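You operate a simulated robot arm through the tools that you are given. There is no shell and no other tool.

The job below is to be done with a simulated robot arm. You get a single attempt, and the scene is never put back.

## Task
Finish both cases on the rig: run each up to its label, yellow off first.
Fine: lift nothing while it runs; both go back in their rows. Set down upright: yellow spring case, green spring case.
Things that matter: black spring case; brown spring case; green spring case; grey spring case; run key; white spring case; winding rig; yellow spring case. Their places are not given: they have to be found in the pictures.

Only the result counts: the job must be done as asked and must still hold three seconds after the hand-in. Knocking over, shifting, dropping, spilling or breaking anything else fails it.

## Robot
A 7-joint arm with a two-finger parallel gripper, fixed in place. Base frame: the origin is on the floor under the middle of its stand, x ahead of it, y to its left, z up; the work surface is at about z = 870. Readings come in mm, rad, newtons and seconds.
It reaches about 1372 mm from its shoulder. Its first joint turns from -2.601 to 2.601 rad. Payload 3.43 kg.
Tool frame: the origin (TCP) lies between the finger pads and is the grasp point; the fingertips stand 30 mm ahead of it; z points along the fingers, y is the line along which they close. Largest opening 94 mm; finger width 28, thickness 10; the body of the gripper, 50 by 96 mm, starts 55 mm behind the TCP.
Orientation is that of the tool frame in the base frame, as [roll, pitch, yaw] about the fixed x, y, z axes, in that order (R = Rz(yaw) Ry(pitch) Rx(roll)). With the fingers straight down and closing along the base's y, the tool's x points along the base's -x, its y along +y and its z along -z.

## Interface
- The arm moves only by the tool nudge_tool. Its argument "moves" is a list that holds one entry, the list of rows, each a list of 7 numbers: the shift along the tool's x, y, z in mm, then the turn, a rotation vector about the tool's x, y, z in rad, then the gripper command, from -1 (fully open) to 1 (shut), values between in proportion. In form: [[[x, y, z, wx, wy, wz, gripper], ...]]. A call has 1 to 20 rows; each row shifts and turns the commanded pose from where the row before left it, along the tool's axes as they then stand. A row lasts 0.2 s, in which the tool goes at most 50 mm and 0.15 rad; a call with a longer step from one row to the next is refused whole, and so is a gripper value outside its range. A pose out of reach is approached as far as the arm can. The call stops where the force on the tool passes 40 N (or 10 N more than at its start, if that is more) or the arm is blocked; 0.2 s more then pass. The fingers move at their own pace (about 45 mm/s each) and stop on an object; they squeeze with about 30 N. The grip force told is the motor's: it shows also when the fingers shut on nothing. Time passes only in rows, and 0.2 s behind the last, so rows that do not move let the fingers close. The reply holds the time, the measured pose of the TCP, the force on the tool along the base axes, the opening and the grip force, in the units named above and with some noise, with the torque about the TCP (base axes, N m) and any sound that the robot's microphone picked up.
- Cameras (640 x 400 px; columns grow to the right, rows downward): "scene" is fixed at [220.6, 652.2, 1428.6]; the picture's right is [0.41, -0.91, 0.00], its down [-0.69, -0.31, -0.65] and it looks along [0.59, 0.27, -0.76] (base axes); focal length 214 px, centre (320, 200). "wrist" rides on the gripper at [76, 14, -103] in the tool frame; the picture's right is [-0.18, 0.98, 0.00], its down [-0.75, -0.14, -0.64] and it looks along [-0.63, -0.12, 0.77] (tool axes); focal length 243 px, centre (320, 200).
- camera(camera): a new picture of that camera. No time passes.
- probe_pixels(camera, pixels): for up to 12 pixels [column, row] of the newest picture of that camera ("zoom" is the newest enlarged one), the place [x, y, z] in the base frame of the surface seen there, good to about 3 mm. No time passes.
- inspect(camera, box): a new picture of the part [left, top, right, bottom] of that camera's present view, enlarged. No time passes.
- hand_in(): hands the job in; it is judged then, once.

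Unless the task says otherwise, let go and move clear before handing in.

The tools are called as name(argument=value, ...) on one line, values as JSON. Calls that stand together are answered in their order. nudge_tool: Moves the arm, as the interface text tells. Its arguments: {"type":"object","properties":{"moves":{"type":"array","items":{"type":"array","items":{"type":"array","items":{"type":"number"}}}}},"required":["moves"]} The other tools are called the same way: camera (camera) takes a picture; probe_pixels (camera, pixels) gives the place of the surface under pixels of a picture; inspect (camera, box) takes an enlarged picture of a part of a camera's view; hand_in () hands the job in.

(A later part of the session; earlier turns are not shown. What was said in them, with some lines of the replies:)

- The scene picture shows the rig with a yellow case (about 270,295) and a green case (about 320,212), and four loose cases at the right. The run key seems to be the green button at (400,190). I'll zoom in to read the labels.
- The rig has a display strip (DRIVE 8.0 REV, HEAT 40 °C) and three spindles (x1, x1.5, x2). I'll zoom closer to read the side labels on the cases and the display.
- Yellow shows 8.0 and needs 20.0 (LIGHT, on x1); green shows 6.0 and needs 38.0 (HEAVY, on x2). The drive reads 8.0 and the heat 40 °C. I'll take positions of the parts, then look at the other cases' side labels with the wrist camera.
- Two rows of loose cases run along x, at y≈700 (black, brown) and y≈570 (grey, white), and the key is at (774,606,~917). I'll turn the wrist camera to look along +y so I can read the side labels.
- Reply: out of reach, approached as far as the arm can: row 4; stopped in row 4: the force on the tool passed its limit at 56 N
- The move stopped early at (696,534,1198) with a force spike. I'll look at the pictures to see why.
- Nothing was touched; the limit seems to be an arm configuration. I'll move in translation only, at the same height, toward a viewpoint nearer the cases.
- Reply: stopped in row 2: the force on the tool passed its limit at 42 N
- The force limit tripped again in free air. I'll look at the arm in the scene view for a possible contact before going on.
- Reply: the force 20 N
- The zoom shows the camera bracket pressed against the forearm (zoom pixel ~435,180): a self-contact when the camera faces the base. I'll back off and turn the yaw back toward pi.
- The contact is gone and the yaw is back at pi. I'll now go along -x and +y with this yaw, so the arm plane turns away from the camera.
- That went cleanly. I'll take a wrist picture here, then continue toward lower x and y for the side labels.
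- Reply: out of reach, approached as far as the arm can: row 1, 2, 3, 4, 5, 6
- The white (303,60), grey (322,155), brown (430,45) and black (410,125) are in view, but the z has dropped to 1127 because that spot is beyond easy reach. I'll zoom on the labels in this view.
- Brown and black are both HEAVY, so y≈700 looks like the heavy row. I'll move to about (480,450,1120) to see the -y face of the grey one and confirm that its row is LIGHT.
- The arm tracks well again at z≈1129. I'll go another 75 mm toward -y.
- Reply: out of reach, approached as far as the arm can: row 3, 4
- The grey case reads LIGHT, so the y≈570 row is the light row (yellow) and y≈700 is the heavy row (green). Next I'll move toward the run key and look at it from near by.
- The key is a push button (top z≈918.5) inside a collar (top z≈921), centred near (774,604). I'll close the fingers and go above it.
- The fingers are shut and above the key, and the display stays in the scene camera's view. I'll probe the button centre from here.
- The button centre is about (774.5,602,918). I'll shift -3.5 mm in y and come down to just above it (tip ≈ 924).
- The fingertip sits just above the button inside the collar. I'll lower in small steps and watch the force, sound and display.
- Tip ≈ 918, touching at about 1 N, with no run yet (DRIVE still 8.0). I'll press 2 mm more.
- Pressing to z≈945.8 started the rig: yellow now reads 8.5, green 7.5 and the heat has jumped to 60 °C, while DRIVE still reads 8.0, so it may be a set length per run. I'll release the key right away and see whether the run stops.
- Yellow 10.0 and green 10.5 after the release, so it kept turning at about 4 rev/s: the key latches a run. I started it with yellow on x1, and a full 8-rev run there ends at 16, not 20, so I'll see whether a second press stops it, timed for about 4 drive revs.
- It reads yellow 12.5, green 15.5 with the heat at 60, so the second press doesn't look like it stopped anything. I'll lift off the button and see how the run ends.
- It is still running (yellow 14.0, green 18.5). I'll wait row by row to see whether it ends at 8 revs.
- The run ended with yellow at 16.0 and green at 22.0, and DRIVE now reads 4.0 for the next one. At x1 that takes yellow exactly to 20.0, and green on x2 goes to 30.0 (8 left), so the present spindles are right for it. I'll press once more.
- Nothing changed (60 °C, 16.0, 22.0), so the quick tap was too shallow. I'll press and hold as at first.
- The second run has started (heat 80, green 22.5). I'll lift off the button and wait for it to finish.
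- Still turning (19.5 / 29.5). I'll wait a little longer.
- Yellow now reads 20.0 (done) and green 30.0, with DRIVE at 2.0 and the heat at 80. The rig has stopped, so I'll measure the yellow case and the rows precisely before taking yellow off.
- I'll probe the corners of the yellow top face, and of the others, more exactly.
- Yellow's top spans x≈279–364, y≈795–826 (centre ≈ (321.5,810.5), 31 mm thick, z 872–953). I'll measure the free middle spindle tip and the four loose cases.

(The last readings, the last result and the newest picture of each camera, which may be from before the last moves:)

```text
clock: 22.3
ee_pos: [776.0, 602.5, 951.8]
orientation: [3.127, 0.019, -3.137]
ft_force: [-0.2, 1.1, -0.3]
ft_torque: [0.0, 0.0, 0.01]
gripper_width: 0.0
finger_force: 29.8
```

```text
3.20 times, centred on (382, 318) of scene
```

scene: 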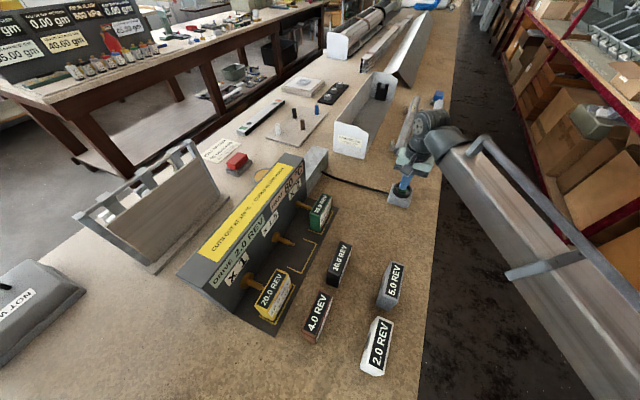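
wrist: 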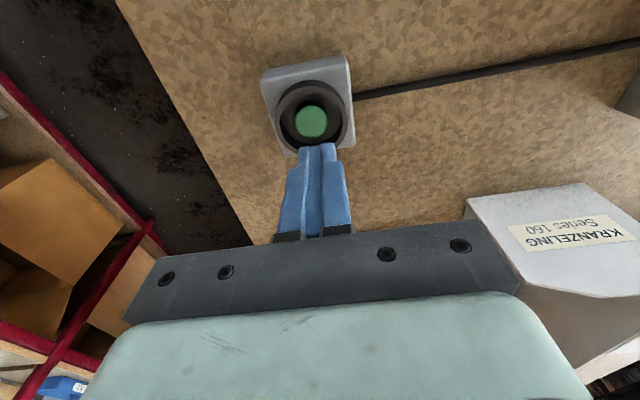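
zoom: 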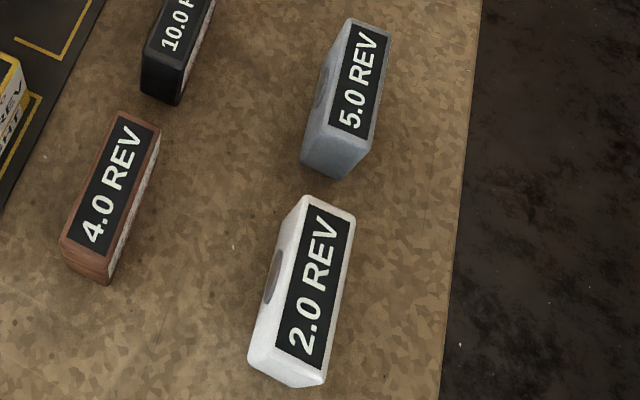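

I'll probe the corners of grey, white and brown in this zoom, then redo the spindle tip.

probe_pixels(camera="zoom", pixels=[[354, 26], [384, 40], [330, 122], [364, 136], [306, 206], [348, 220], [276, 350], [318, 372], [128, 120], [156, 130], [66, 238], [100, 254]])

inspect(camera="scene", box=[265, 220, 325, 275])

probe_pixels(camera="zoom", pixels=[[180, 110], [200, 130], [230, 145], [265, 155], [285, 168], [300, 173], [310, 178], [470, 175], [370, 385], [380, 137], [265, 343]])

inspect(camera="scene", box=[315, 235, 365, 295])

probe_pixels(camera="zoom", pixels=[[318, 60], [370, 80], [250, 200], [305, 215], [310, 140]])

```text
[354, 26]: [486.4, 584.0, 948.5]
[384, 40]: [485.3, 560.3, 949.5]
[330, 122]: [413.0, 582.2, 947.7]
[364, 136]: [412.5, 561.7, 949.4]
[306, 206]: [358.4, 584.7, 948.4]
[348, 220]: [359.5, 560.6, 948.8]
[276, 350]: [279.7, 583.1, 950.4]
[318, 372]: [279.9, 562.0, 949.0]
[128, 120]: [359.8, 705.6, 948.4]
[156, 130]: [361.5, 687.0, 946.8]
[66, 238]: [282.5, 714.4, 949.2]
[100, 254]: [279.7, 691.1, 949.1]
```

```text
7.27 times, centred on (295, 248) of scene
```

zoom: 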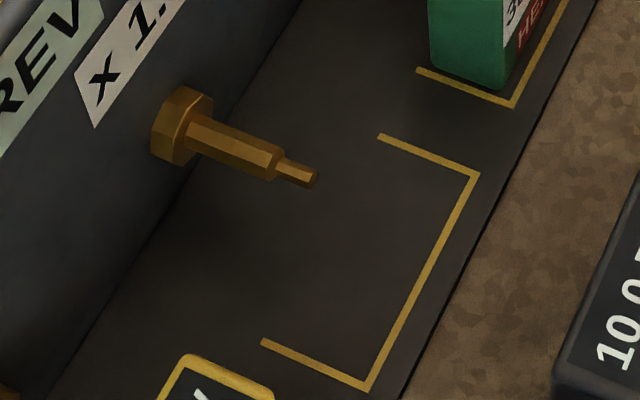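

```text
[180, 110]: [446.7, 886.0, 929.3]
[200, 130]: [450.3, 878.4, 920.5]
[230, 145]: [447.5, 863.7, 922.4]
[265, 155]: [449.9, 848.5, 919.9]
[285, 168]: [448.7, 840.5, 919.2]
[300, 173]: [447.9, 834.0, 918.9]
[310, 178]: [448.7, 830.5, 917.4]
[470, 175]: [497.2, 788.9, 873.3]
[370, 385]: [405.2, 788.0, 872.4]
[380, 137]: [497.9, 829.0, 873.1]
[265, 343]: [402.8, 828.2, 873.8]
```

```text
6.67 times, centred on (340, 265) of scene
```

zoom: 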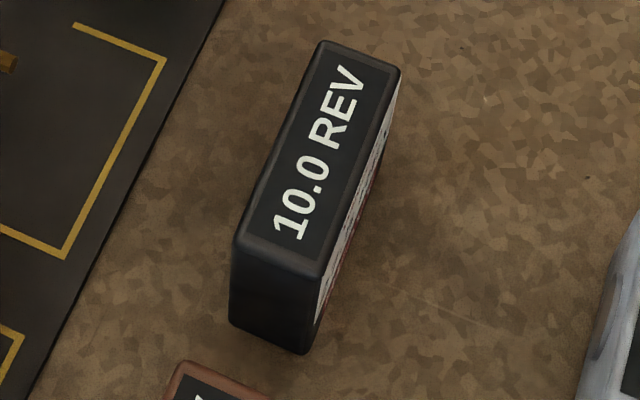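

```text
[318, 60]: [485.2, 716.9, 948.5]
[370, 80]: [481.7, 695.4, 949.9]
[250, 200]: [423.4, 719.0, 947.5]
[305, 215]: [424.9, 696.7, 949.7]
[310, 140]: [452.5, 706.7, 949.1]
```

The columns are x≈320, 450 and (free) 580; the light row is at y≈572 and the heavy row at y≈704. The spindle tip ends at about y=828, z≈918, so I'll grip yellow high (tips at z≈930) to clear the shaft. First I rise and go above yellow.

nudge_tool(moves=[[[0, 0, -20, 0, 0, 0, 1], [0, 0, -40, 0, 0, 0, 1], [0, 0, -40, 0.0136, 0.019, 0, 1], [20, 10, -30, 0, 0, 0, -0.4], [40, 20, -20, 0, 0, 0, -0.4], [45, 20, 0, 0, 0, 0, -0.4], [45, 20, 0, 0, 0, 0, -0.4], [45, 20, 0, 0, 0, 0, -0.4], [45, 20, 0, 0, 0, 0, -0.4], [45, 20, 0, 0, 0, 0, -0.4], [45, 20, 0, 0, 0, 0, -0.4], [45, 20, 0, 0, 0, 0, -0.4], [40, 20, 0, 0, 0, 0, -0.4], [25, 17, 0, 0, 0, 0, -0.4], [14, 0, 0, 0, 0, 0, -0.4], [0, 0, 0, 0, 0, 0, -0.4]]])

camera(camera="wrist")

camera(camera="scene")

```text
clock: 25.7
ee_pos: [316.9, 805.0, 1100.2]
orientation: [3.141, 0.001, -3.136]
ft_force: [0.4, 0.6, -0.1]
ft_torque: [0.01, 0.01, 0.05]
gripper_width: 65.8
finger_force: 0.2
```

```text
taken
```

wrist: 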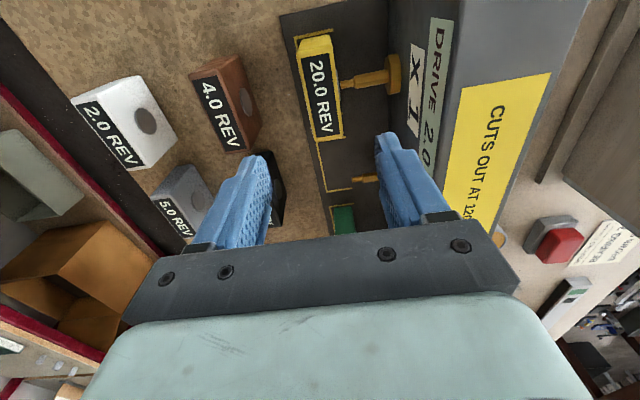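

```text
taken
```

scene: 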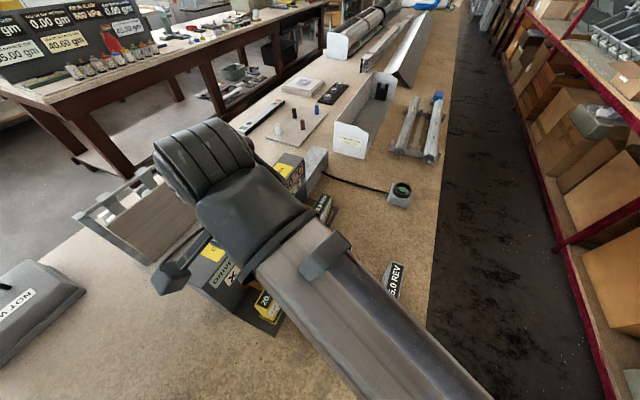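

I'm above yellow with the fingers 66 mm open. I'll probe its top in the wrist picture (around 320,95) to fine-align.

inspect(camera="wrist", box=[285, 20, 405, 160])

probe_pixels(camera="wrist", pixels=[[304, 55], [335, 55], [312, 95], [338, 95], [312, 132], [338, 132], [320, 60], [325, 134], [345, 83], [360, 80], [375, 78]])

```text
2.86 times, centred on (345, 90) of wrist
```

zoom: 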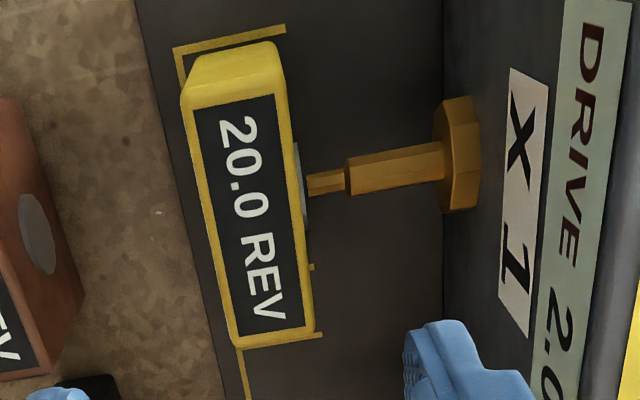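

```text
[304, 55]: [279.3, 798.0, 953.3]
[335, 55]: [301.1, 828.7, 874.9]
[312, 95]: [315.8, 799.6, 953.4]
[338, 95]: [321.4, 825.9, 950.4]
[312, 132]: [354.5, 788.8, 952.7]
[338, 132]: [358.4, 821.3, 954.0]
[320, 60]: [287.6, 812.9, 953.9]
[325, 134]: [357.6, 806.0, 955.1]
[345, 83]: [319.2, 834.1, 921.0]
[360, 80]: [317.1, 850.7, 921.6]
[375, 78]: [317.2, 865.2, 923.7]
```

Yellow's centre is at (320.5,810.5) and the shaft's thin end just meets its face plate. I'll align, narrow the fingers to about 50 mm and come down with the tips at z≈933.

nudge_tool(moves=[[[-3.5, 5.5, 20, 0, 0, 0, -0.06], [0, 0, 35, 0, 0, 0, -0.06], [0, 0, 35, 0, 0, 0, -0.06], [0, 0, 25, 0, 0, 0, -0.06], [0, 0, 10, 0, 0, 0, -0.06], [0, 0, 0, 0, 0, 0, -0.06]]])

camera(camera="wrist")

```text
clock: 27.1
ee_pos: [322.9, 811.6, 975.6]
orientation: [3.141, -0.002, -3.135]
ft_force: [0.7, 0.5, -0.1]
ft_torque: [0.02, -0.02, 0.03]
gripper_width: 49.6
finger_force: 0.0
```

```text
taken
```

wrist: 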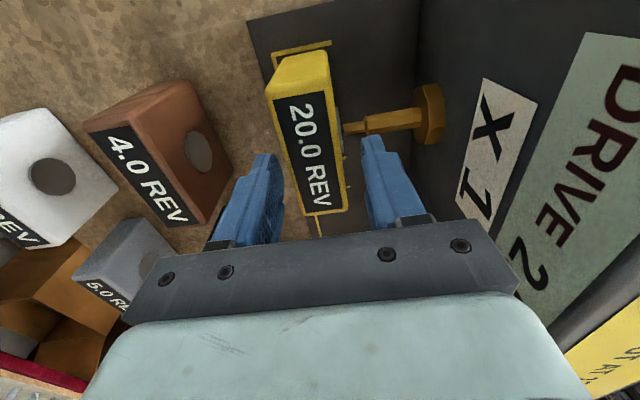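

The fingers straddle the case evenly at z=975.6. I'll go 13 mm lower and close.

nudge_tool(moves=[[[0, 0, 8, 0, 0, 0, -0.06], [0, 0, 5, 0, 0, 0, -0.06], [0, 0, 0, 0, 0, 0, 1], [0, 0, 0, 0, 0, 0, 1], [0, 0, 0, 0, 0, 0, 1], [0, 0, 0, 0, 0, 0, 1]]])

camera(camera="wrist")

```text
clock: 28.5
ee_pos: [322.9, 811.5, 962.4]
orientation: [-3.14, -0.001, -3.136]
ft_force: [0.5, -1.1, 1.3]
ft_torque: [-0.08, -0.03, -0.02]
gripper_width: 33.6
finger_force: 29.9
```

```text
taken
```

wrist: 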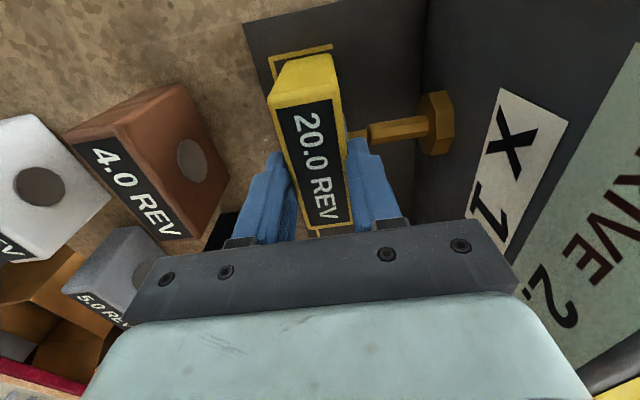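

Gripped at 33.6 mm. I'll slide it 25 mm along -y off the shaft end, then lift.

nudge_tool(moves=[[[0, -4, 0, 0, 0, 0, 1], [0, -7, 0, 0, 0, 0, 1], [0, -7, 0, 0, 0, 0, 1], [0, -7, 0, 0, 0, 0, 1], [0, 0, -3, 0, 0, 0, 1], [0, 0, -10, 0, 0, 0, 1], [0, 0, 0, 0, 0, 0, 1]]])

camera(camera="wrist")

```text
clock: 30.1
ee_pos: [322.1, 787.5, 976.4]
orientation: [3.142, 0.001, -3.138]
ft_force: [-0.5, -0.3, -2.7]
ft_torque: [0.02, -0.02, 0.0]
gripper_width: 33.4
finger_force: 30.3
```

```text
taken
```

wrist: 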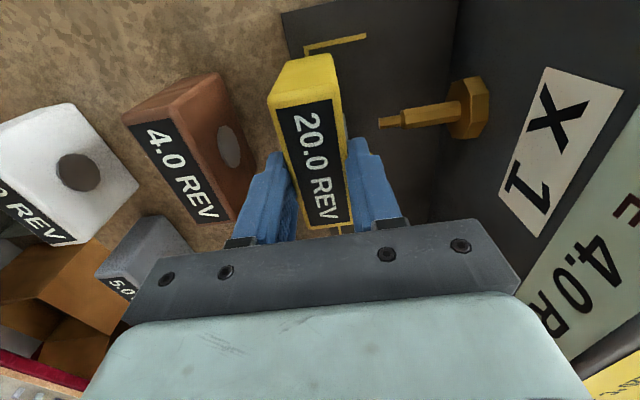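

Yellow is free and lifted, held steady at 33.4 mm, and the DRIVE display now shows 4.0 with only green on (lower right of the picture). I'll lift to about z=1085 and carry it over to the light row at x≈580.

nudge_tool(moves=[[[0, 0, -15, 0, 0, 0, 1], [0, 0, -30, 0, 0, 0, 1], [0, 0, -35, 0, 0, 0, 1], [0, 0, -25, 0, 0, 0, 1], [-10, -10, -5, 0, 0, 0, 1], [-25, -20, 0, 0, 0, 0, 1], [-35, -28, 0, 0, 0, 0, 1], [-35, -28, 0, 0, 0, 0, 1], [-35, -28, 0, 0, 0, 0, 1], [-35, -28, 0, 0, 0, 0, 1], [-35, -28, 0, 0, 0, 0, 1], [-30, -25, 0, 0, 0, 0, 1], [-15, -15, 0, 0, 0, 0, 1], [-5, -5, 0, 0, 0, 0, 1], [0, 0, 0, 0, 0, 0, 1]]])

camera(camera="wrist")

camera(camera="scene")

```text
clock: 33.3
ee_pos: [584.5, 572.7, 1085.8]
orientation: [-3.141, 0.001, -3.134]
ft_force: [-0.5, 0.8, -2.1]
ft_torque: [-0.05, 0.01, 0.01]
gripper_width: 33.9
finger_force: 30.0
```

```text
taken
```

wrist: 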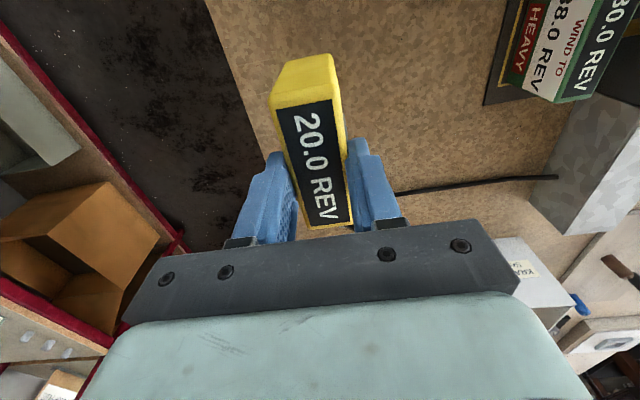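

```text
taken
```

scene: 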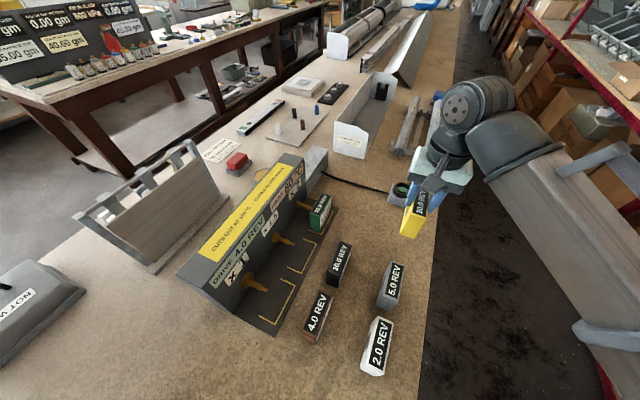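

Yellow hangs straight above the free light-row slot (TCP 584.5,572.7). I'll lower it to just above the bench.

nudge_tool(moves=[[[0, 0, 15, 0, 0, 0, 1], [0, 0, 30, 0, 0, 0, 1], [0, 0, 30, 0, 0, 0, 1], [2, 0, 25, 0, 0, 0, 1], [0, 0, 15, 0, 0, 0, 1], [0, 0, 6, 0, 0, 0, 1], [0, 0, 0, 0, 0, 0, 1]]])

inspect(camera="scene", box=[370, 150, 470, 250])

```text
clock: 34.9
ee_pos: [581.4, 573.9, 964.3]
orientation: [3.14, -0.001, -3.136]
ft_force: [-0.5, 0.5, -2.4]
ft_torque: [-0.02, 0.02, 0.0]
gripper_width: 33.5
finger_force: 30.4
```

```text
4.00 times, centred on (420, 200) of scene
```

zoom: 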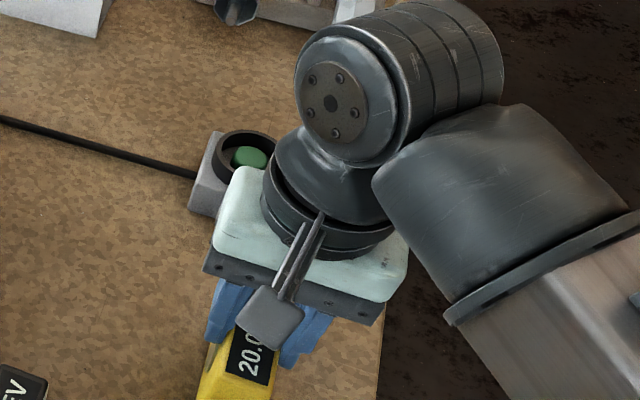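

Still free (about -2.4 N, its weight) at z=964.3. I'll step down gently until the weight is taken up.

nudge_tool(moves=[[[0, 0, 3, 0, 0, 0, 1], [0, 0, 1, 0, 0, 0, 1]]])

nudge_tool(moves=[[[0, 0, 1, 0, 0, 0, 1]]])

```text
clock: 35.5
ee_pos: [581.4, 574.2, 961.1]
orientation: [3.141, -0.001, -3.136]
ft_force: [-0.7, -0.2, -2.8]
ft_torque: [0.02, 0.0, -0.02]
gripper_width: 33.6
finger_force: 30.3
```

```text
clock: 35.9
ee_pos: [581.2, 574.3, 961.0]
orientation: [3.141, -0.001, -3.136]
ft_force: [-0.4, 0.3, -2.6]
ft_torque: [-0.01, 0.01, -0.01]
gripper_width: 33.9
finger_force: 30.4
```

nudge_tool(moves=[[[0, 0, 1, 0, 0, 0, 1]]])

nudge_tool(moves=[[[0, 0, 1, 0, 0, 0, 1]]])

```text
clock: 36.3
ee_pos: [580.2, 574.2, 959.5]
orientation: [-3.141, 0.001, -3.137]
ft_force: [-1.2, -0.5, -2.0]
ft_torque: [-0.01, -0.03, -0.01]
gripper_width: 33.6
finger_force: 30.0
```

```text
clock: 36.7
ee_pos: [581.4, 574.5, 958.8]
orientation: [-3.142, 0.0, -3.136]
ft_force: [1.2, -1.8, 8.1]
ft_torque: [-0.1, 0.31, -0.01]
gripper_width: 33.6
finger_force: 29.5
```

Contact at z=958.8 (+8 N): the case stands on the bench. I'll open the fingers and rise straight up.

nudge_tool(moves=[[[0, 0, -0.4, 0, 0, 0, 1], [0, 0, 0, 0, 0, 0, 0.1], [0, 0, 0, 0, 0, 0, -0.1], [0, 0, 0, 0, 0, 0, -0.1], [0, 0, 0, 0, 0, 0, -0.1], [0, 0, -5, 0, 0, 0, -0.1], [0, 0, -15, 0, 0, 0, -0.1], [0, 0, -30, 0, 0, 0, -0.1], [0, 0, -40, 0, 0, 0, -0.1], [0, 0, -40, 0, 0, 0, 0.5], [0, 0, 0, 0, 0, 0, 1]]])

camera(camera="wrist")

camera(camera="scene")

```text
clock: 39.1
ee_pos: [580.5, 572.4, 1089.4]
orientation: [-3.141, 0.0, -3.138]
ft_force: [-0.3, 0.6, 1.3]
ft_torque: [0.0, 0.02, 0.02]
gripper_width: 0.0
finger_force: 0.0
```

```text
taken
```

wrist: 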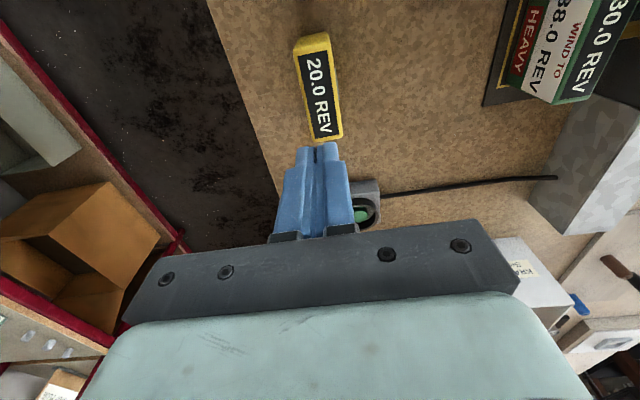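

```text
taken
```

scene: 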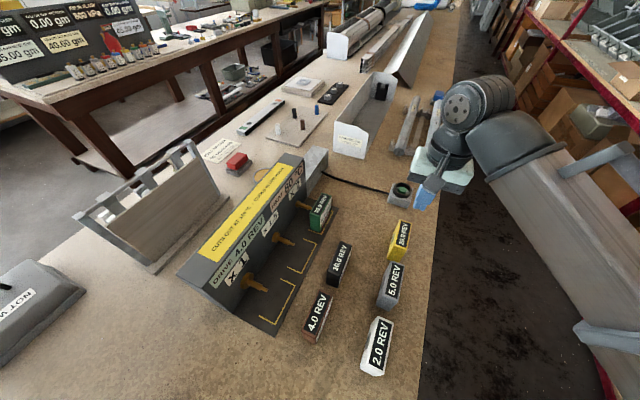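

Yellow stands upright in the light row at (400,240). I'll check the rig's display and the alignment of the row.

inspect(camera="scene", box=[195, 155, 335, 325])

inspect(camera="scene", box=[350, 200, 430, 300])

probe_pixels(camera="wrist", pixels=[[298, 58], [330, 56], [310, 134], [340, 134], [319, 95]])

```text
2.35 times, centred on (265, 240) of scene
```

zoom: 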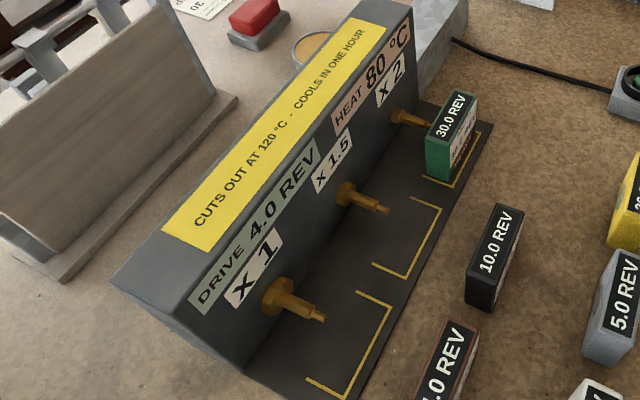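

```text
4.00 times, centred on (390, 250) of scene
```

zoom: 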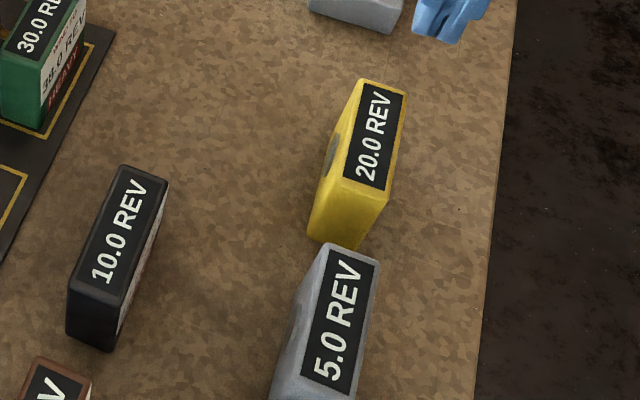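

```text
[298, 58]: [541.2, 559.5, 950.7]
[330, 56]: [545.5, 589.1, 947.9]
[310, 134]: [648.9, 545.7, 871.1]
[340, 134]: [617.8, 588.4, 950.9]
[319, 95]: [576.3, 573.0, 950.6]
```

DRIVE 4.0 × 2 takes green exactly from 30.0 to 38.0, with the heat at 80. I'll go back over the key with the fingers shut.

nudge_tool(moves=[[[-20, 5, 0, 0, 0, 0, 1], [-35, 5, 0, 0, 0, 0, 1], [-40, 5, 0, 0, 0, 0, 1], [-40, 5, 0, 0, 0, 0, 1], [-35, 5, 10, 0, 0, 0, 1], [-20, 5, 30, 0, 0, 0, 1], [-5, 0, 40, 0, 0, 0, 1], [0, 0, 20, 0, 0, 0, 1], [0, 0, 0, 0, 0, 0, 1]]])

inspect(camera="wrist", box=[250, 50, 370, 190])

```text
clock: 41.1
ee_pos: [775.1, 604.4, 987.4]
orientation: [3.141, 0.002, -3.137]
ft_force: [0.3, 0.1, 0.0]
ft_torque: [0.01, -0.02, -0.01]
gripper_width: 0.0
finger_force: 30.2
```

```text
2.86 times, centred on (310, 120) of wrist
```

zoom: 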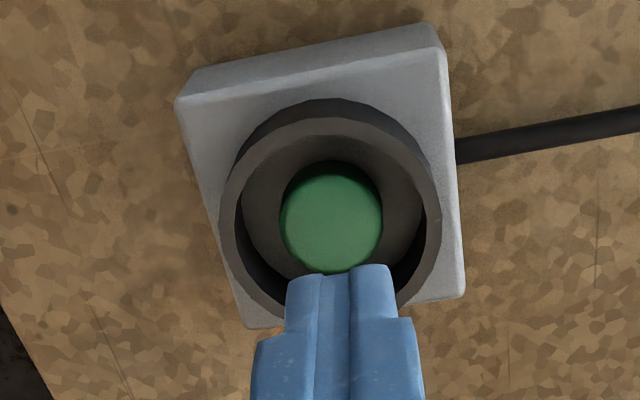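

Well over the button. I'll shift -1.5 mm in y and lower to z≈952, just above the button.

nudge_tool(moves=[[[0, -1.5, 15, 0, 0, 0, 1], [0, 0, 13, 0, 0, 0, 1], [0, 0, 7, 0, 0, 0, 1], [0, 0, 0, 0, 0, 0, 1]]])

inspect(camera="wrist", box=[260, 90, 370, 230])

```text
clock: 42.1
ee_pos: [775.6, 602.2, 952.8]
orientation: [3.141, 0.001, -3.136]
ft_force: [-0.9, 0.0, 0.0]
ft_torque: [0.0, -0.04, 0.0]
gripper_width: 0.1
finger_force: 30.2
```

```text
2.86 times, centred on (315, 160) of wrist
```

zoom: 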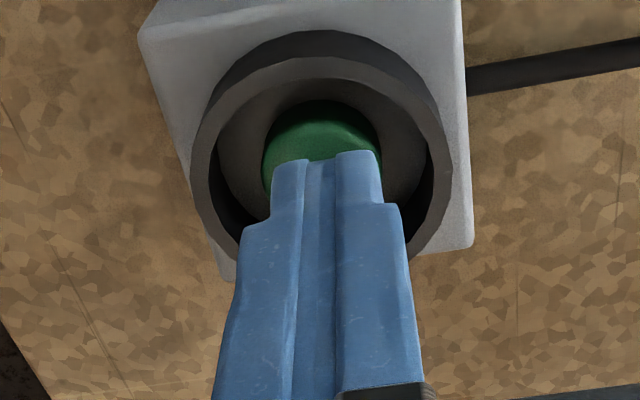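

Before pressing I'll confirm the display once more, then press once and hold.

inspect(camera="scene", box=[195, 155, 335, 325])

nudge_tool(moves=[[[0, 0, 7.5, 0, 0, 0, 1]]])

inspect(camera="scene", box=[195, 155, 335, 325])

```text
2.35 times, centred on (265, 240) of scene
```

zoom: 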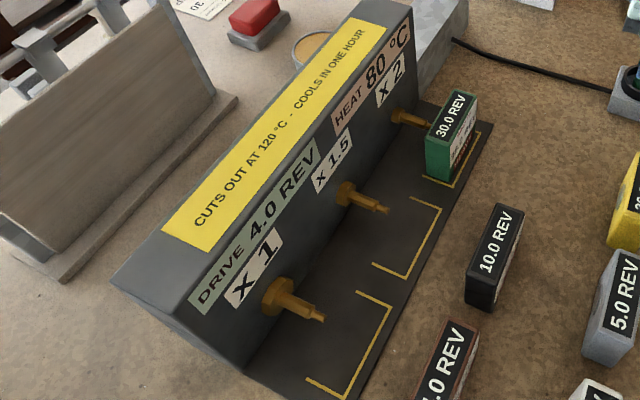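

```text
clock: 42.5
ee_pos: [776.1, 601.5, 946.7]
orientation: [-3.14, 0.001, -3.137]
ft_force: [0.9, -0.3, 0.6]
ft_torque: [-0.01, -0.01, 0.04]
gripper_width: 0.2
finger_force: 30.2
```

```text
2.35 times, centred on (265, 240) of scene
```

zoom: 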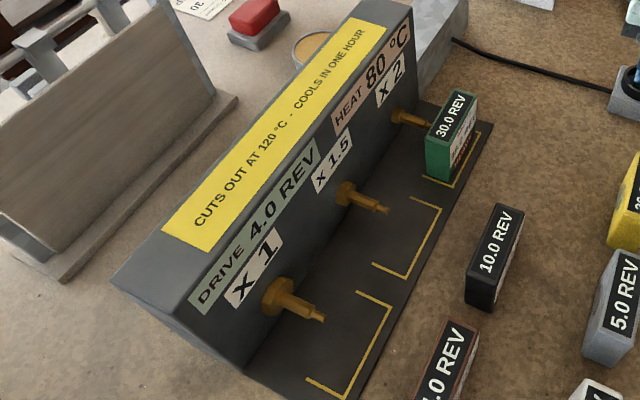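

Not started yet (30.0, 80 °C at z=946.7). I'll press 1.5 mm deeper.

nudge_tool(moves=[[[0, 0, 1.5, 0, 0, 0, 1]]])

inspect(camera="scene", box=[195, 155, 335, 325])

```text
clock: 42.9
ee_pos: [776.9, 602.5, 944.9]
orientation: [3.14, -0.001, -3.137]
ft_force: [-0.9, 0.4, 1.6]
ft_torque: [-0.03, -0.02, 0.01]
gripper_width: 0.1
finger_force: 30.4
heard: click
```

```text
2.35 times, centred on (265, 240) of scene
```

zoom: 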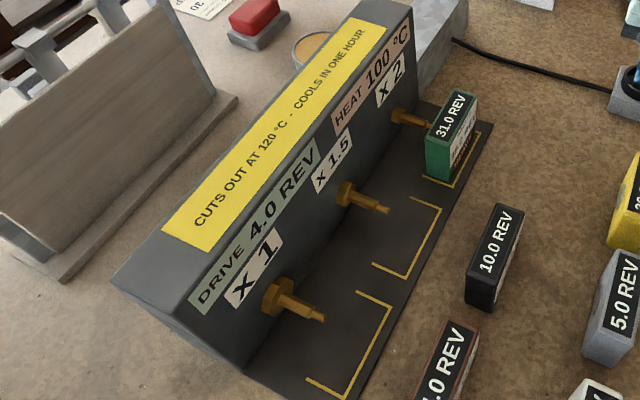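

Running (heat 100, green 31.0, click heard). I'll lift well off the button and wait out the run.

nudge_tool(moves=[[[0, 0, -9, 0, 0, 0, 1], [0, 0, -15, 0, 0, 0, 1], [0, 0, -15, 0, 0, 0, 1], [0, 0, 0, 0, 0, 0, 1], [0, 0, 0, 0, 0, 0, 1], [0, 0, 0, 0, 0, 0, 1], [0, 0, 0, 0, 0, 0, 1], [0, 0, 0, 0, 0, 0, 1], [0, 0, 0, 0, 0, 0, 1], [0, 0, 0, 0, 0, 0, 1], [0, 0, 0, 0, 0, 0, 1], [0, 0, 0, 0, 0, 0, 1], [0, 0, 0, 0, 0, 0, 1]]])

inspect(camera="scene", box=[195, 155, 335, 325])

```text
clock: 45.7
ee_pos: [776.0, 603.6, 983.2]
orientation: [-3.141, 0.001, -3.137]
ft_force: [-0.4, -0.4, 0.7]
ft_torque: [-0.04, -0.04, 0.0]
gripper_width: 0.1
finger_force: 30.1
```

```text
2.35 times, centred on (265, 240) of scene
```

zoom: 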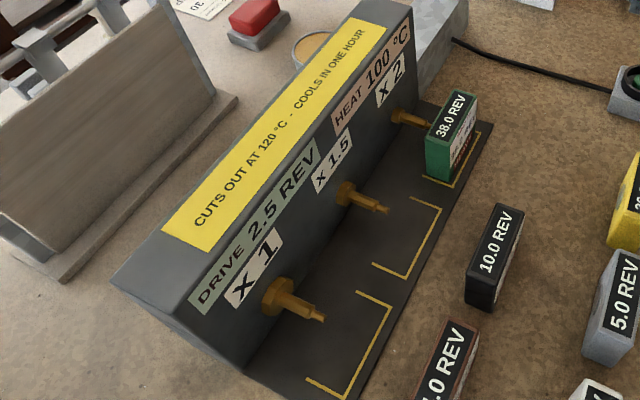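

Green now reads 38.0 and the run has ended (DRIVE shows 2.5 for a next one, heat 100). I'll go above green with the fingers part open, at a safe height.

nudge_tool(moves=[[[0, 0, -30, 0, 0, 0, 1], [0, 0, -40, 0, 0, 0, 1], [10, 10, -30, 0, 0, 0, 0.2], [25, 25, -10, 0, 0, 0, -0.06], [35, 35, 0, 0, 0, 0, -0.06], [35, 35, 0, 0, 0, 0, -0.06], [35, 35, 0, 0, 0, 0, -0.06], [30, 30, 0, 0, 0, 0, -0.06], [20, 25, 0, 0, 0, 0, -0.06], [11, 11, 0, 0, 0, 0, -0.06], [0, 0, 0, 0, 0, 0, -0.06]]])

camera(camera="wrist")

camera(camera="scene")

```text
clock: 48.1
ee_pos: [574.7, 808.5, 1093.0]
orientation: [-3.142, 0.0, -3.136]
ft_force: [0.6, 0.3, 0.1]
ft_torque: [-0.02, 0.01, 0.0]
gripper_width: 49.8
finger_force: 0.0
```

```text
taken
```

wrist: 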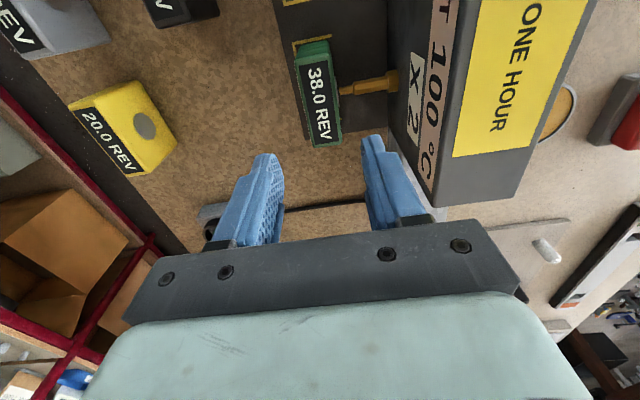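

```text
taken
```

scene: 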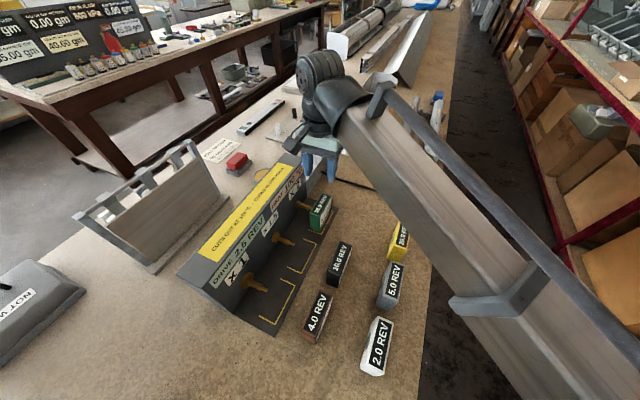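

Above green with 38.0 REV visible. I'll probe its top face (around 318,95) for its exact centre.

inspect(camera="wrist", box=[285, 25, 405, 165])

probe_pixels(camera="wrist", pixels=[[298, 62], [327, 58], [302, 95], [336, 95], [310, 140], [338, 138], [315, 62], [325, 143], [345, 92], [385, 80]])

inspect(camera="scene", box=[195, 155, 335, 325])

```text
2.86 times, centred on (345, 95) of wrist
```

zoom: 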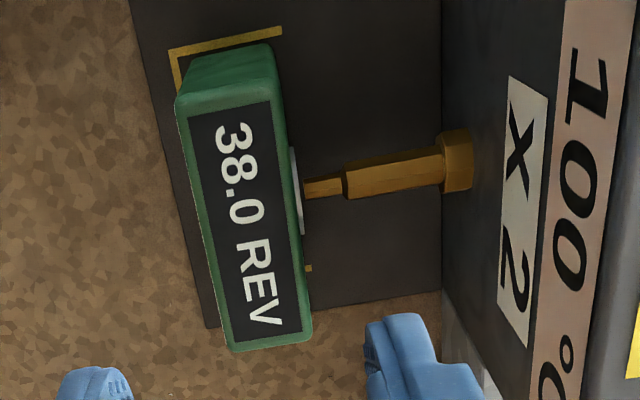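

```text
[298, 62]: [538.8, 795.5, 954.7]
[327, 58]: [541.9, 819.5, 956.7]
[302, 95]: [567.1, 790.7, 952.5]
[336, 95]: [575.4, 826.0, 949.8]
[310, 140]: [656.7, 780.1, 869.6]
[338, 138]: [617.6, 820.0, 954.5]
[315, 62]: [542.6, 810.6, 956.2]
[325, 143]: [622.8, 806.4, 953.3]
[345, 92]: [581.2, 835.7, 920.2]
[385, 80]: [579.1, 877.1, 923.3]
```

```text
2.35 times, centred on (265, 240) of scene
```

zoom: 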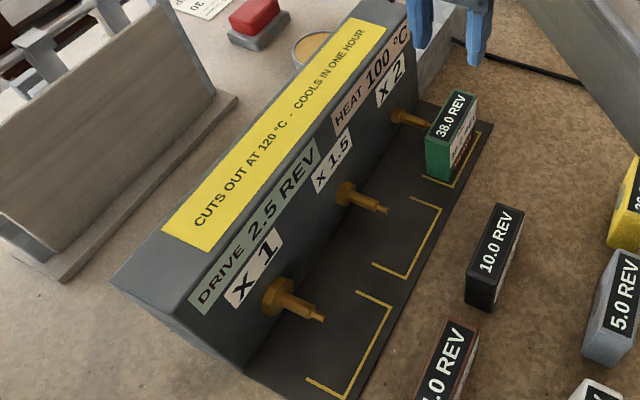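

Green's centre is about (580,810), 38.0 is stable and the rig is still. I'll align and descend in the same way as for yellow (tips z≈933).

nudge_tool(moves=[[[-5.5, 2, 20, 0, 0, 0, -0.06], [0, 0, 35, 0, 0, 0, -0.06], [0, 0, 35, 0, 0, 0, -0.06], [0, 0, 20, 0, 0, 0, -0.06], [0, 0, 8, 0, 0, 0, -0.06], [0, 0, 0, 0, 0, 0, -0.06]]])

camera(camera="wrist")

```text
clock: 49.5
ee_pos: [579.4, 809.8, 974.4]
orientation: [3.141, 0.001, -3.137]
ft_force: [0.8, 0.8, -0.6]
ft_torque: [-0.01, -0.01, -0.01]
gripper_width: 49.9
finger_force: 0.1
```

```text
taken
```

wrist: 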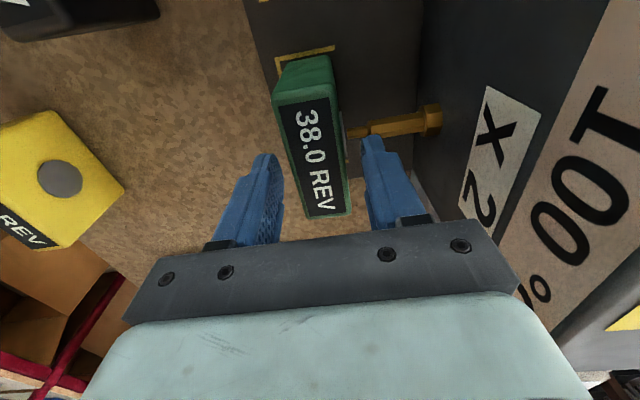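

Evenly straddled. I'll go down 12 mm and close.

nudge_tool(moves=[[[0, 0, 7, 0, 0, 0, -0.06], [0, 0, 5, 0, 0, 0, -0.06], [0, 0, 0, 0, 0, 0, 1], [0, 0, 0, 0, 0, 0, 1], [0, 0, 0, 0, 0, 0, 1], [0, 0, 0, 0, 0, 0, 1]]])

nudge_tool(moves=[[[0, -4, 0, 0, 0, 0, 1], [0, -7, 0, 0, 0, 0, 1], [0, -7, 0, 0, 0, 0, 1], [0, -7, 0, 0, 0, 0, 1], [0, 0, -3, 0, 0, 0, 1], [0, 0, -10, 0, 0, 0, 1], [0, 0, 0, 0, 0, 0, 1]]])

camera(camera="wrist")

```text
clock: 50.9
ee_pos: [579.3, 809.8, 964.3]
orientation: [-3.14, 0.0, -3.136]
ft_force: [0.1, -1.3, 0.7]
ft_torque: [-0.06, 0.02, -0.05]
gripper_width: 33.6
finger_force: 30.0
```

```text
clock: 52.5
ee_pos: [580.1, 784.2, 977.2]
orientation: [-3.14, -0.001, -3.137]
ft_force: [-0.3, 0.3, -3.2]
ft_torque: [-0.01, 0.01, 0.01]
gripper_width: 33.7
finger_force: 29.4
```

```text
taken
```

wrist: 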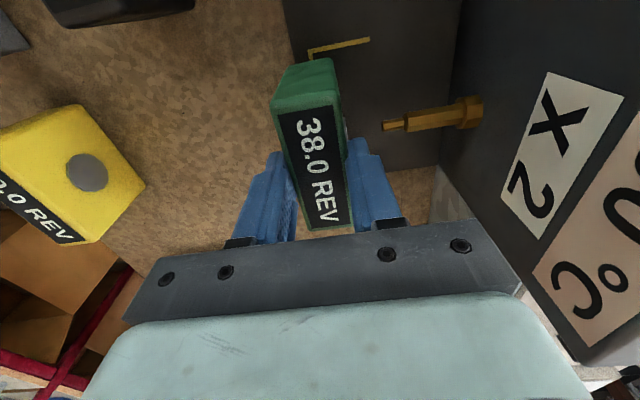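

Green is off the spindle and held firmly, reading 38.0. I'll lift a little more and move to the heavy row at (580,705), which is clear.

nudge_tool(moves=[[[0, 0, -15, 0, 0, 0, 1], [0, -10, -20, 0, 0, 0, 1], [0, -20, 0, 0, 0, 0, 1], [0, -25, 0, 0, 0, 0, 1], [0, -17, 0, 0, 0, 0, 1], [0, -7, 0, 0, 0, 0, 1], [0, 0, 0, 0, 0, 0, 1]]])

camera(camera="wrist")

camera(camera="scene")

```text
clock: 54.1
ee_pos: [579.2, 705.4, 1011.0]
orientation: [-3.141, 0.0, -3.138]
ft_force: [0.6, 0.0, -3.1]
ft_torque: [-0.02, 0.02, -0.01]
gripper_width: 33.6
finger_force: 29.8
```

```text
taken
```

wrist: 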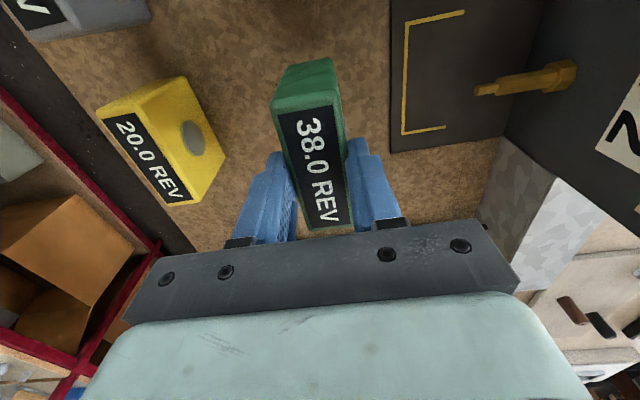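

```text
taken
```

scene: 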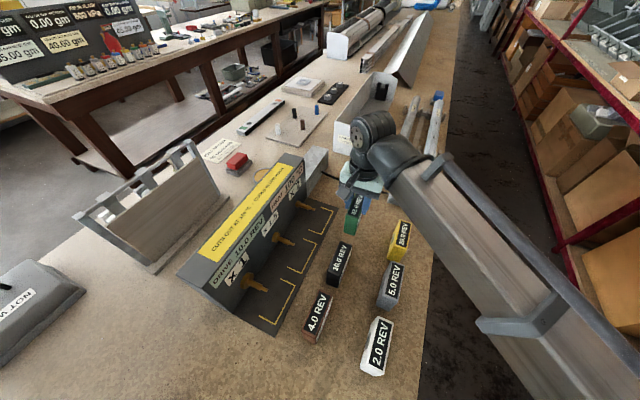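

Green hangs over its slot at (579,705). I'll lower it to just above the bench, then feel for contact.

nudge_tool(moves=[[[0, 0, 12, 0, 0, 0, 1], [0, 0, 20, 0, 0, 0, 1], [0, 0, 11, 0, 0, 0, 1], [0, 0, 4, 0, 0, 0, 1], [0, 0, 0, 0, 0, 0, 1]]])

nudge_tool(moves=[[[0, 0, 1, 0, 0, 0, 1]]])

nudge_tool(moves=[[[0, 0, 1, 0, 0, 0, 1]]])

```text
clock: 55.3
ee_pos: [579.8, 705.8, 965.0]
orientation: [-3.14, 0.0, -3.136]
ft_force: [-0.4, 0.0, -2.7]
ft_torque: [-0.01, 0.02, 0.0]
gripper_width: 33.6
finger_force: 29.9
```

```text
clock: 55.7
ee_pos: [579.5, 705.8, 962.8]
orientation: [-3.141, 0.001, -3.137]
ft_force: [-0.1, -0.6, -2.9]
ft_torque: [-0.01, -0.02, 0.01]
gripper_width: 33.8
finger_force: 30.0
```

```text
clock: 56.1
ee_pos: [579.4, 705.9, 962.3]
orientation: [-3.142, 0.0, -3.138]
ft_force: [-0.5, -0.6, -3.6]
ft_torque: [0.04, -0.02, -0.02]
gripper_width: 33.7
finger_force: 30.7
```

Still hanging free (about -3 N). I'll keep stepping down 1 mm at a time.

nudge_tool(moves=[[[0, 0, 1, 0, 0, 0, 1]]])

nudge_tool(moves=[[[0, 0, 1, 0, 0, 0, 1]]])

```text
clock: 56.5
ee_pos: [580.1, 706.8, 961.0]
orientation: [3.141, -0.002, -3.136]
ft_force: [-0.5, 0.1, -3.0]
ft_torque: [-0.01, -0.03, 0.02]
gripper_width: 33.9
finger_force: 30.0
```

```text
clock: 56.9
ee_pos: [579.9, 706.5, 958.7]
orientation: [-3.141, 0.0, -3.136]
ft_force: [-0.2, 0.3, -3.3]
ft_torque: [-0.02, 0.0, 0.0]
gripper_width: 33.7
finger_force: 30.1
```

nudge_tool(moves=[[[0, 0, 0.8, 0, 0, 0, 1]]])

```text
clock: 57.3
ee_pos: [580.3, 707.0, 959.4]
orientation: [-3.141, 0.001, -3.136]
ft_force: [-0.8, -1.3, -2.7]
ft_torque: [0.05, -0.02, 0.01]
gripper_width: 33.5
finger_force: 29.9
```

No contact yet; another 0.8 mm down.

nudge_tool(moves=[[[0, 0, 0.8, 0, 0, 0, 1]]])

```text
clock: 57.7
ee_pos: [581.3, 705.9, 960.5]
orientation: [-3.141, 0.0, -3.136]
ft_force: [0.1, -0.6, 6.9]
ft_torque: [-0.1, 0.25, 0.02]
gripper_width: 33.7
finger_force: 29.3
```

Contact (+6.9 N): green stands on the bench. I'll open the fingers and rise straight up.

nudge_tool(moves=[[[0, 0, -0.4, 0, 0, 0, 1], [0, 0, 0, 0, 0, 0, 0.1], [0, 0, 0, 0, 0, 0, -0.1], [0, 0, 0, 0, 0, 0, -0.1], [0, 0, 0, 0, 0, 0, -0.1], [0, 0, -5, 0, 0, 0, -0.1], [0, 0, -15, 0, 0, 0, -0.1], [0, 0, -30, 0, 0, 0, -0.1], [0, 0, -40, 0, 0, 0, -0.1], [0, 0, -40, 0, 0, 0, -0.1], [-15, 0, 0, 0, 0, 0, -0.1], [-35, 0, 0, 0, 0, 0, -0.1], [-45, -5, 0, 0, 0, 0, -0.1], [-45, -10, 0, 0, 0, 0, -0.1], [-30, -10, 0, 0, 0, 0, -0.1], [0, 0, 0, 0, 0, 0, -0.1]]])

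camera(camera="scene")

inspect(camera="scene", box=[290, 190, 430, 380])

inspect(camera="scene", box=[330, 180, 430, 290])

probe_pixels(camera="zoom", pixels=[[190, 110], [400, 190], [110, 270], [360, 330]])

```text
clock: 61.1
ee_pos: [750.2, 679.8, 1089.7]
orientation: [-3.14, 0.0, -3.136]
ft_force: [-0.2, 0.8, 0.7]
ft_torque: [-0.01, 0.01, 0.0]
gripper_width: 52.0
finger_force: 0.1
```

```text
taken
```

scene: 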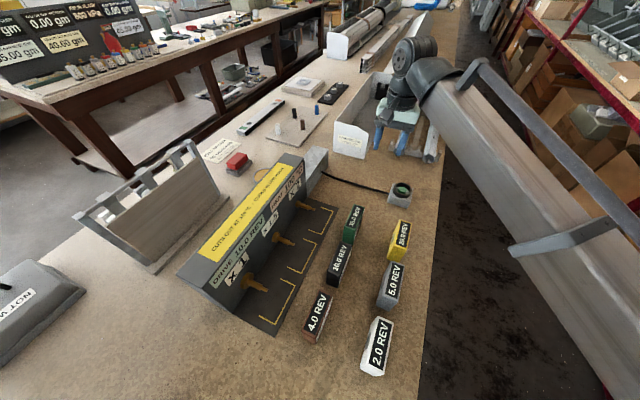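

```text
2.11 times, centred on (360, 285) of scene
```

zoom: 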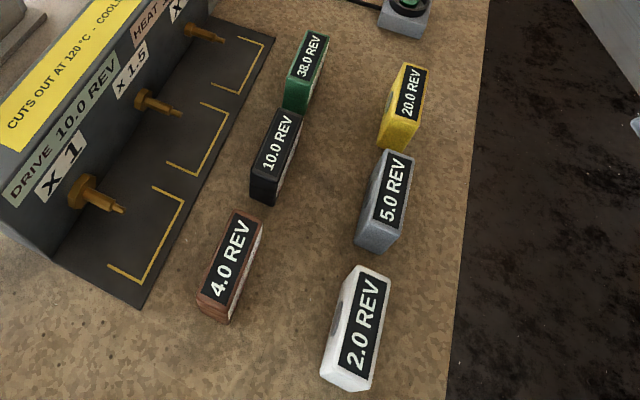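

```text
3.64 times, centred on (380, 235) of scene
```

zoom: 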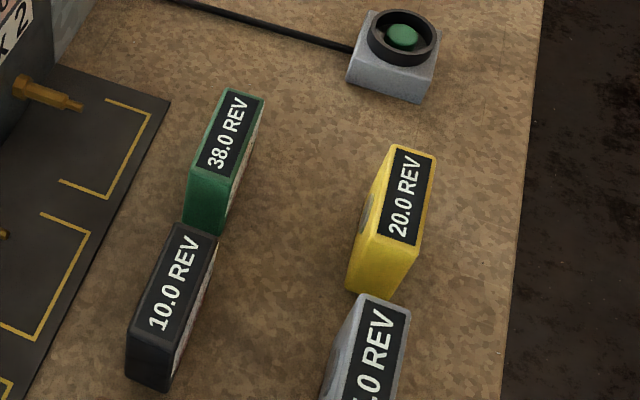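

```text
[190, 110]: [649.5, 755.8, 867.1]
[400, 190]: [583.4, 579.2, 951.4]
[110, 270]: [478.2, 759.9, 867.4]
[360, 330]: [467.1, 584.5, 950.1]
```

Both cases stand upright: green reads 38.0 in the heavy row behind black (zoom 225,155), and yellow reads 20.0 in the light row behind grey (zoom 400,200). The other cases, the rig and the key are where they were, and the arm is clear, so I'm handing in.

hand_in()

```text
The job is handed in.
```

Both cases are wound to their labels and back in their rows: yellow reads 20.0 REV and green reads 38.0 REV. Yellow came off first, and nothing was lifted while the rig was running. I've handed the job in but haven't seen the result.

- **Winding:** it took three runs. Yellow was done after the second and taken off. The third run, with only green on the rig, brought green to its label. The heat display ended at 100 °C, below the 120 °C cut-out.
- **Rows:** I worked out the rows from the labels. Brown and black are marked HEAVY, so green went next to black. Grey is marked LIGHT, so yellow went next to grey. I didn't read the white case's side label.
- **First run:** I started it before I understood that one press sets off a full run. During it I pressed the key again to try to stop it, and nothing changed. Both cases still finished exactly on their labels.
- **Arm:** early on, its camera bracket pressed against its own forearm while I was turning to look at the labels. It touched nothing else, and I backed it off.

In the last pictures both cases stand upright, the other cases, rig and key look unmoved, and the arm is clear.
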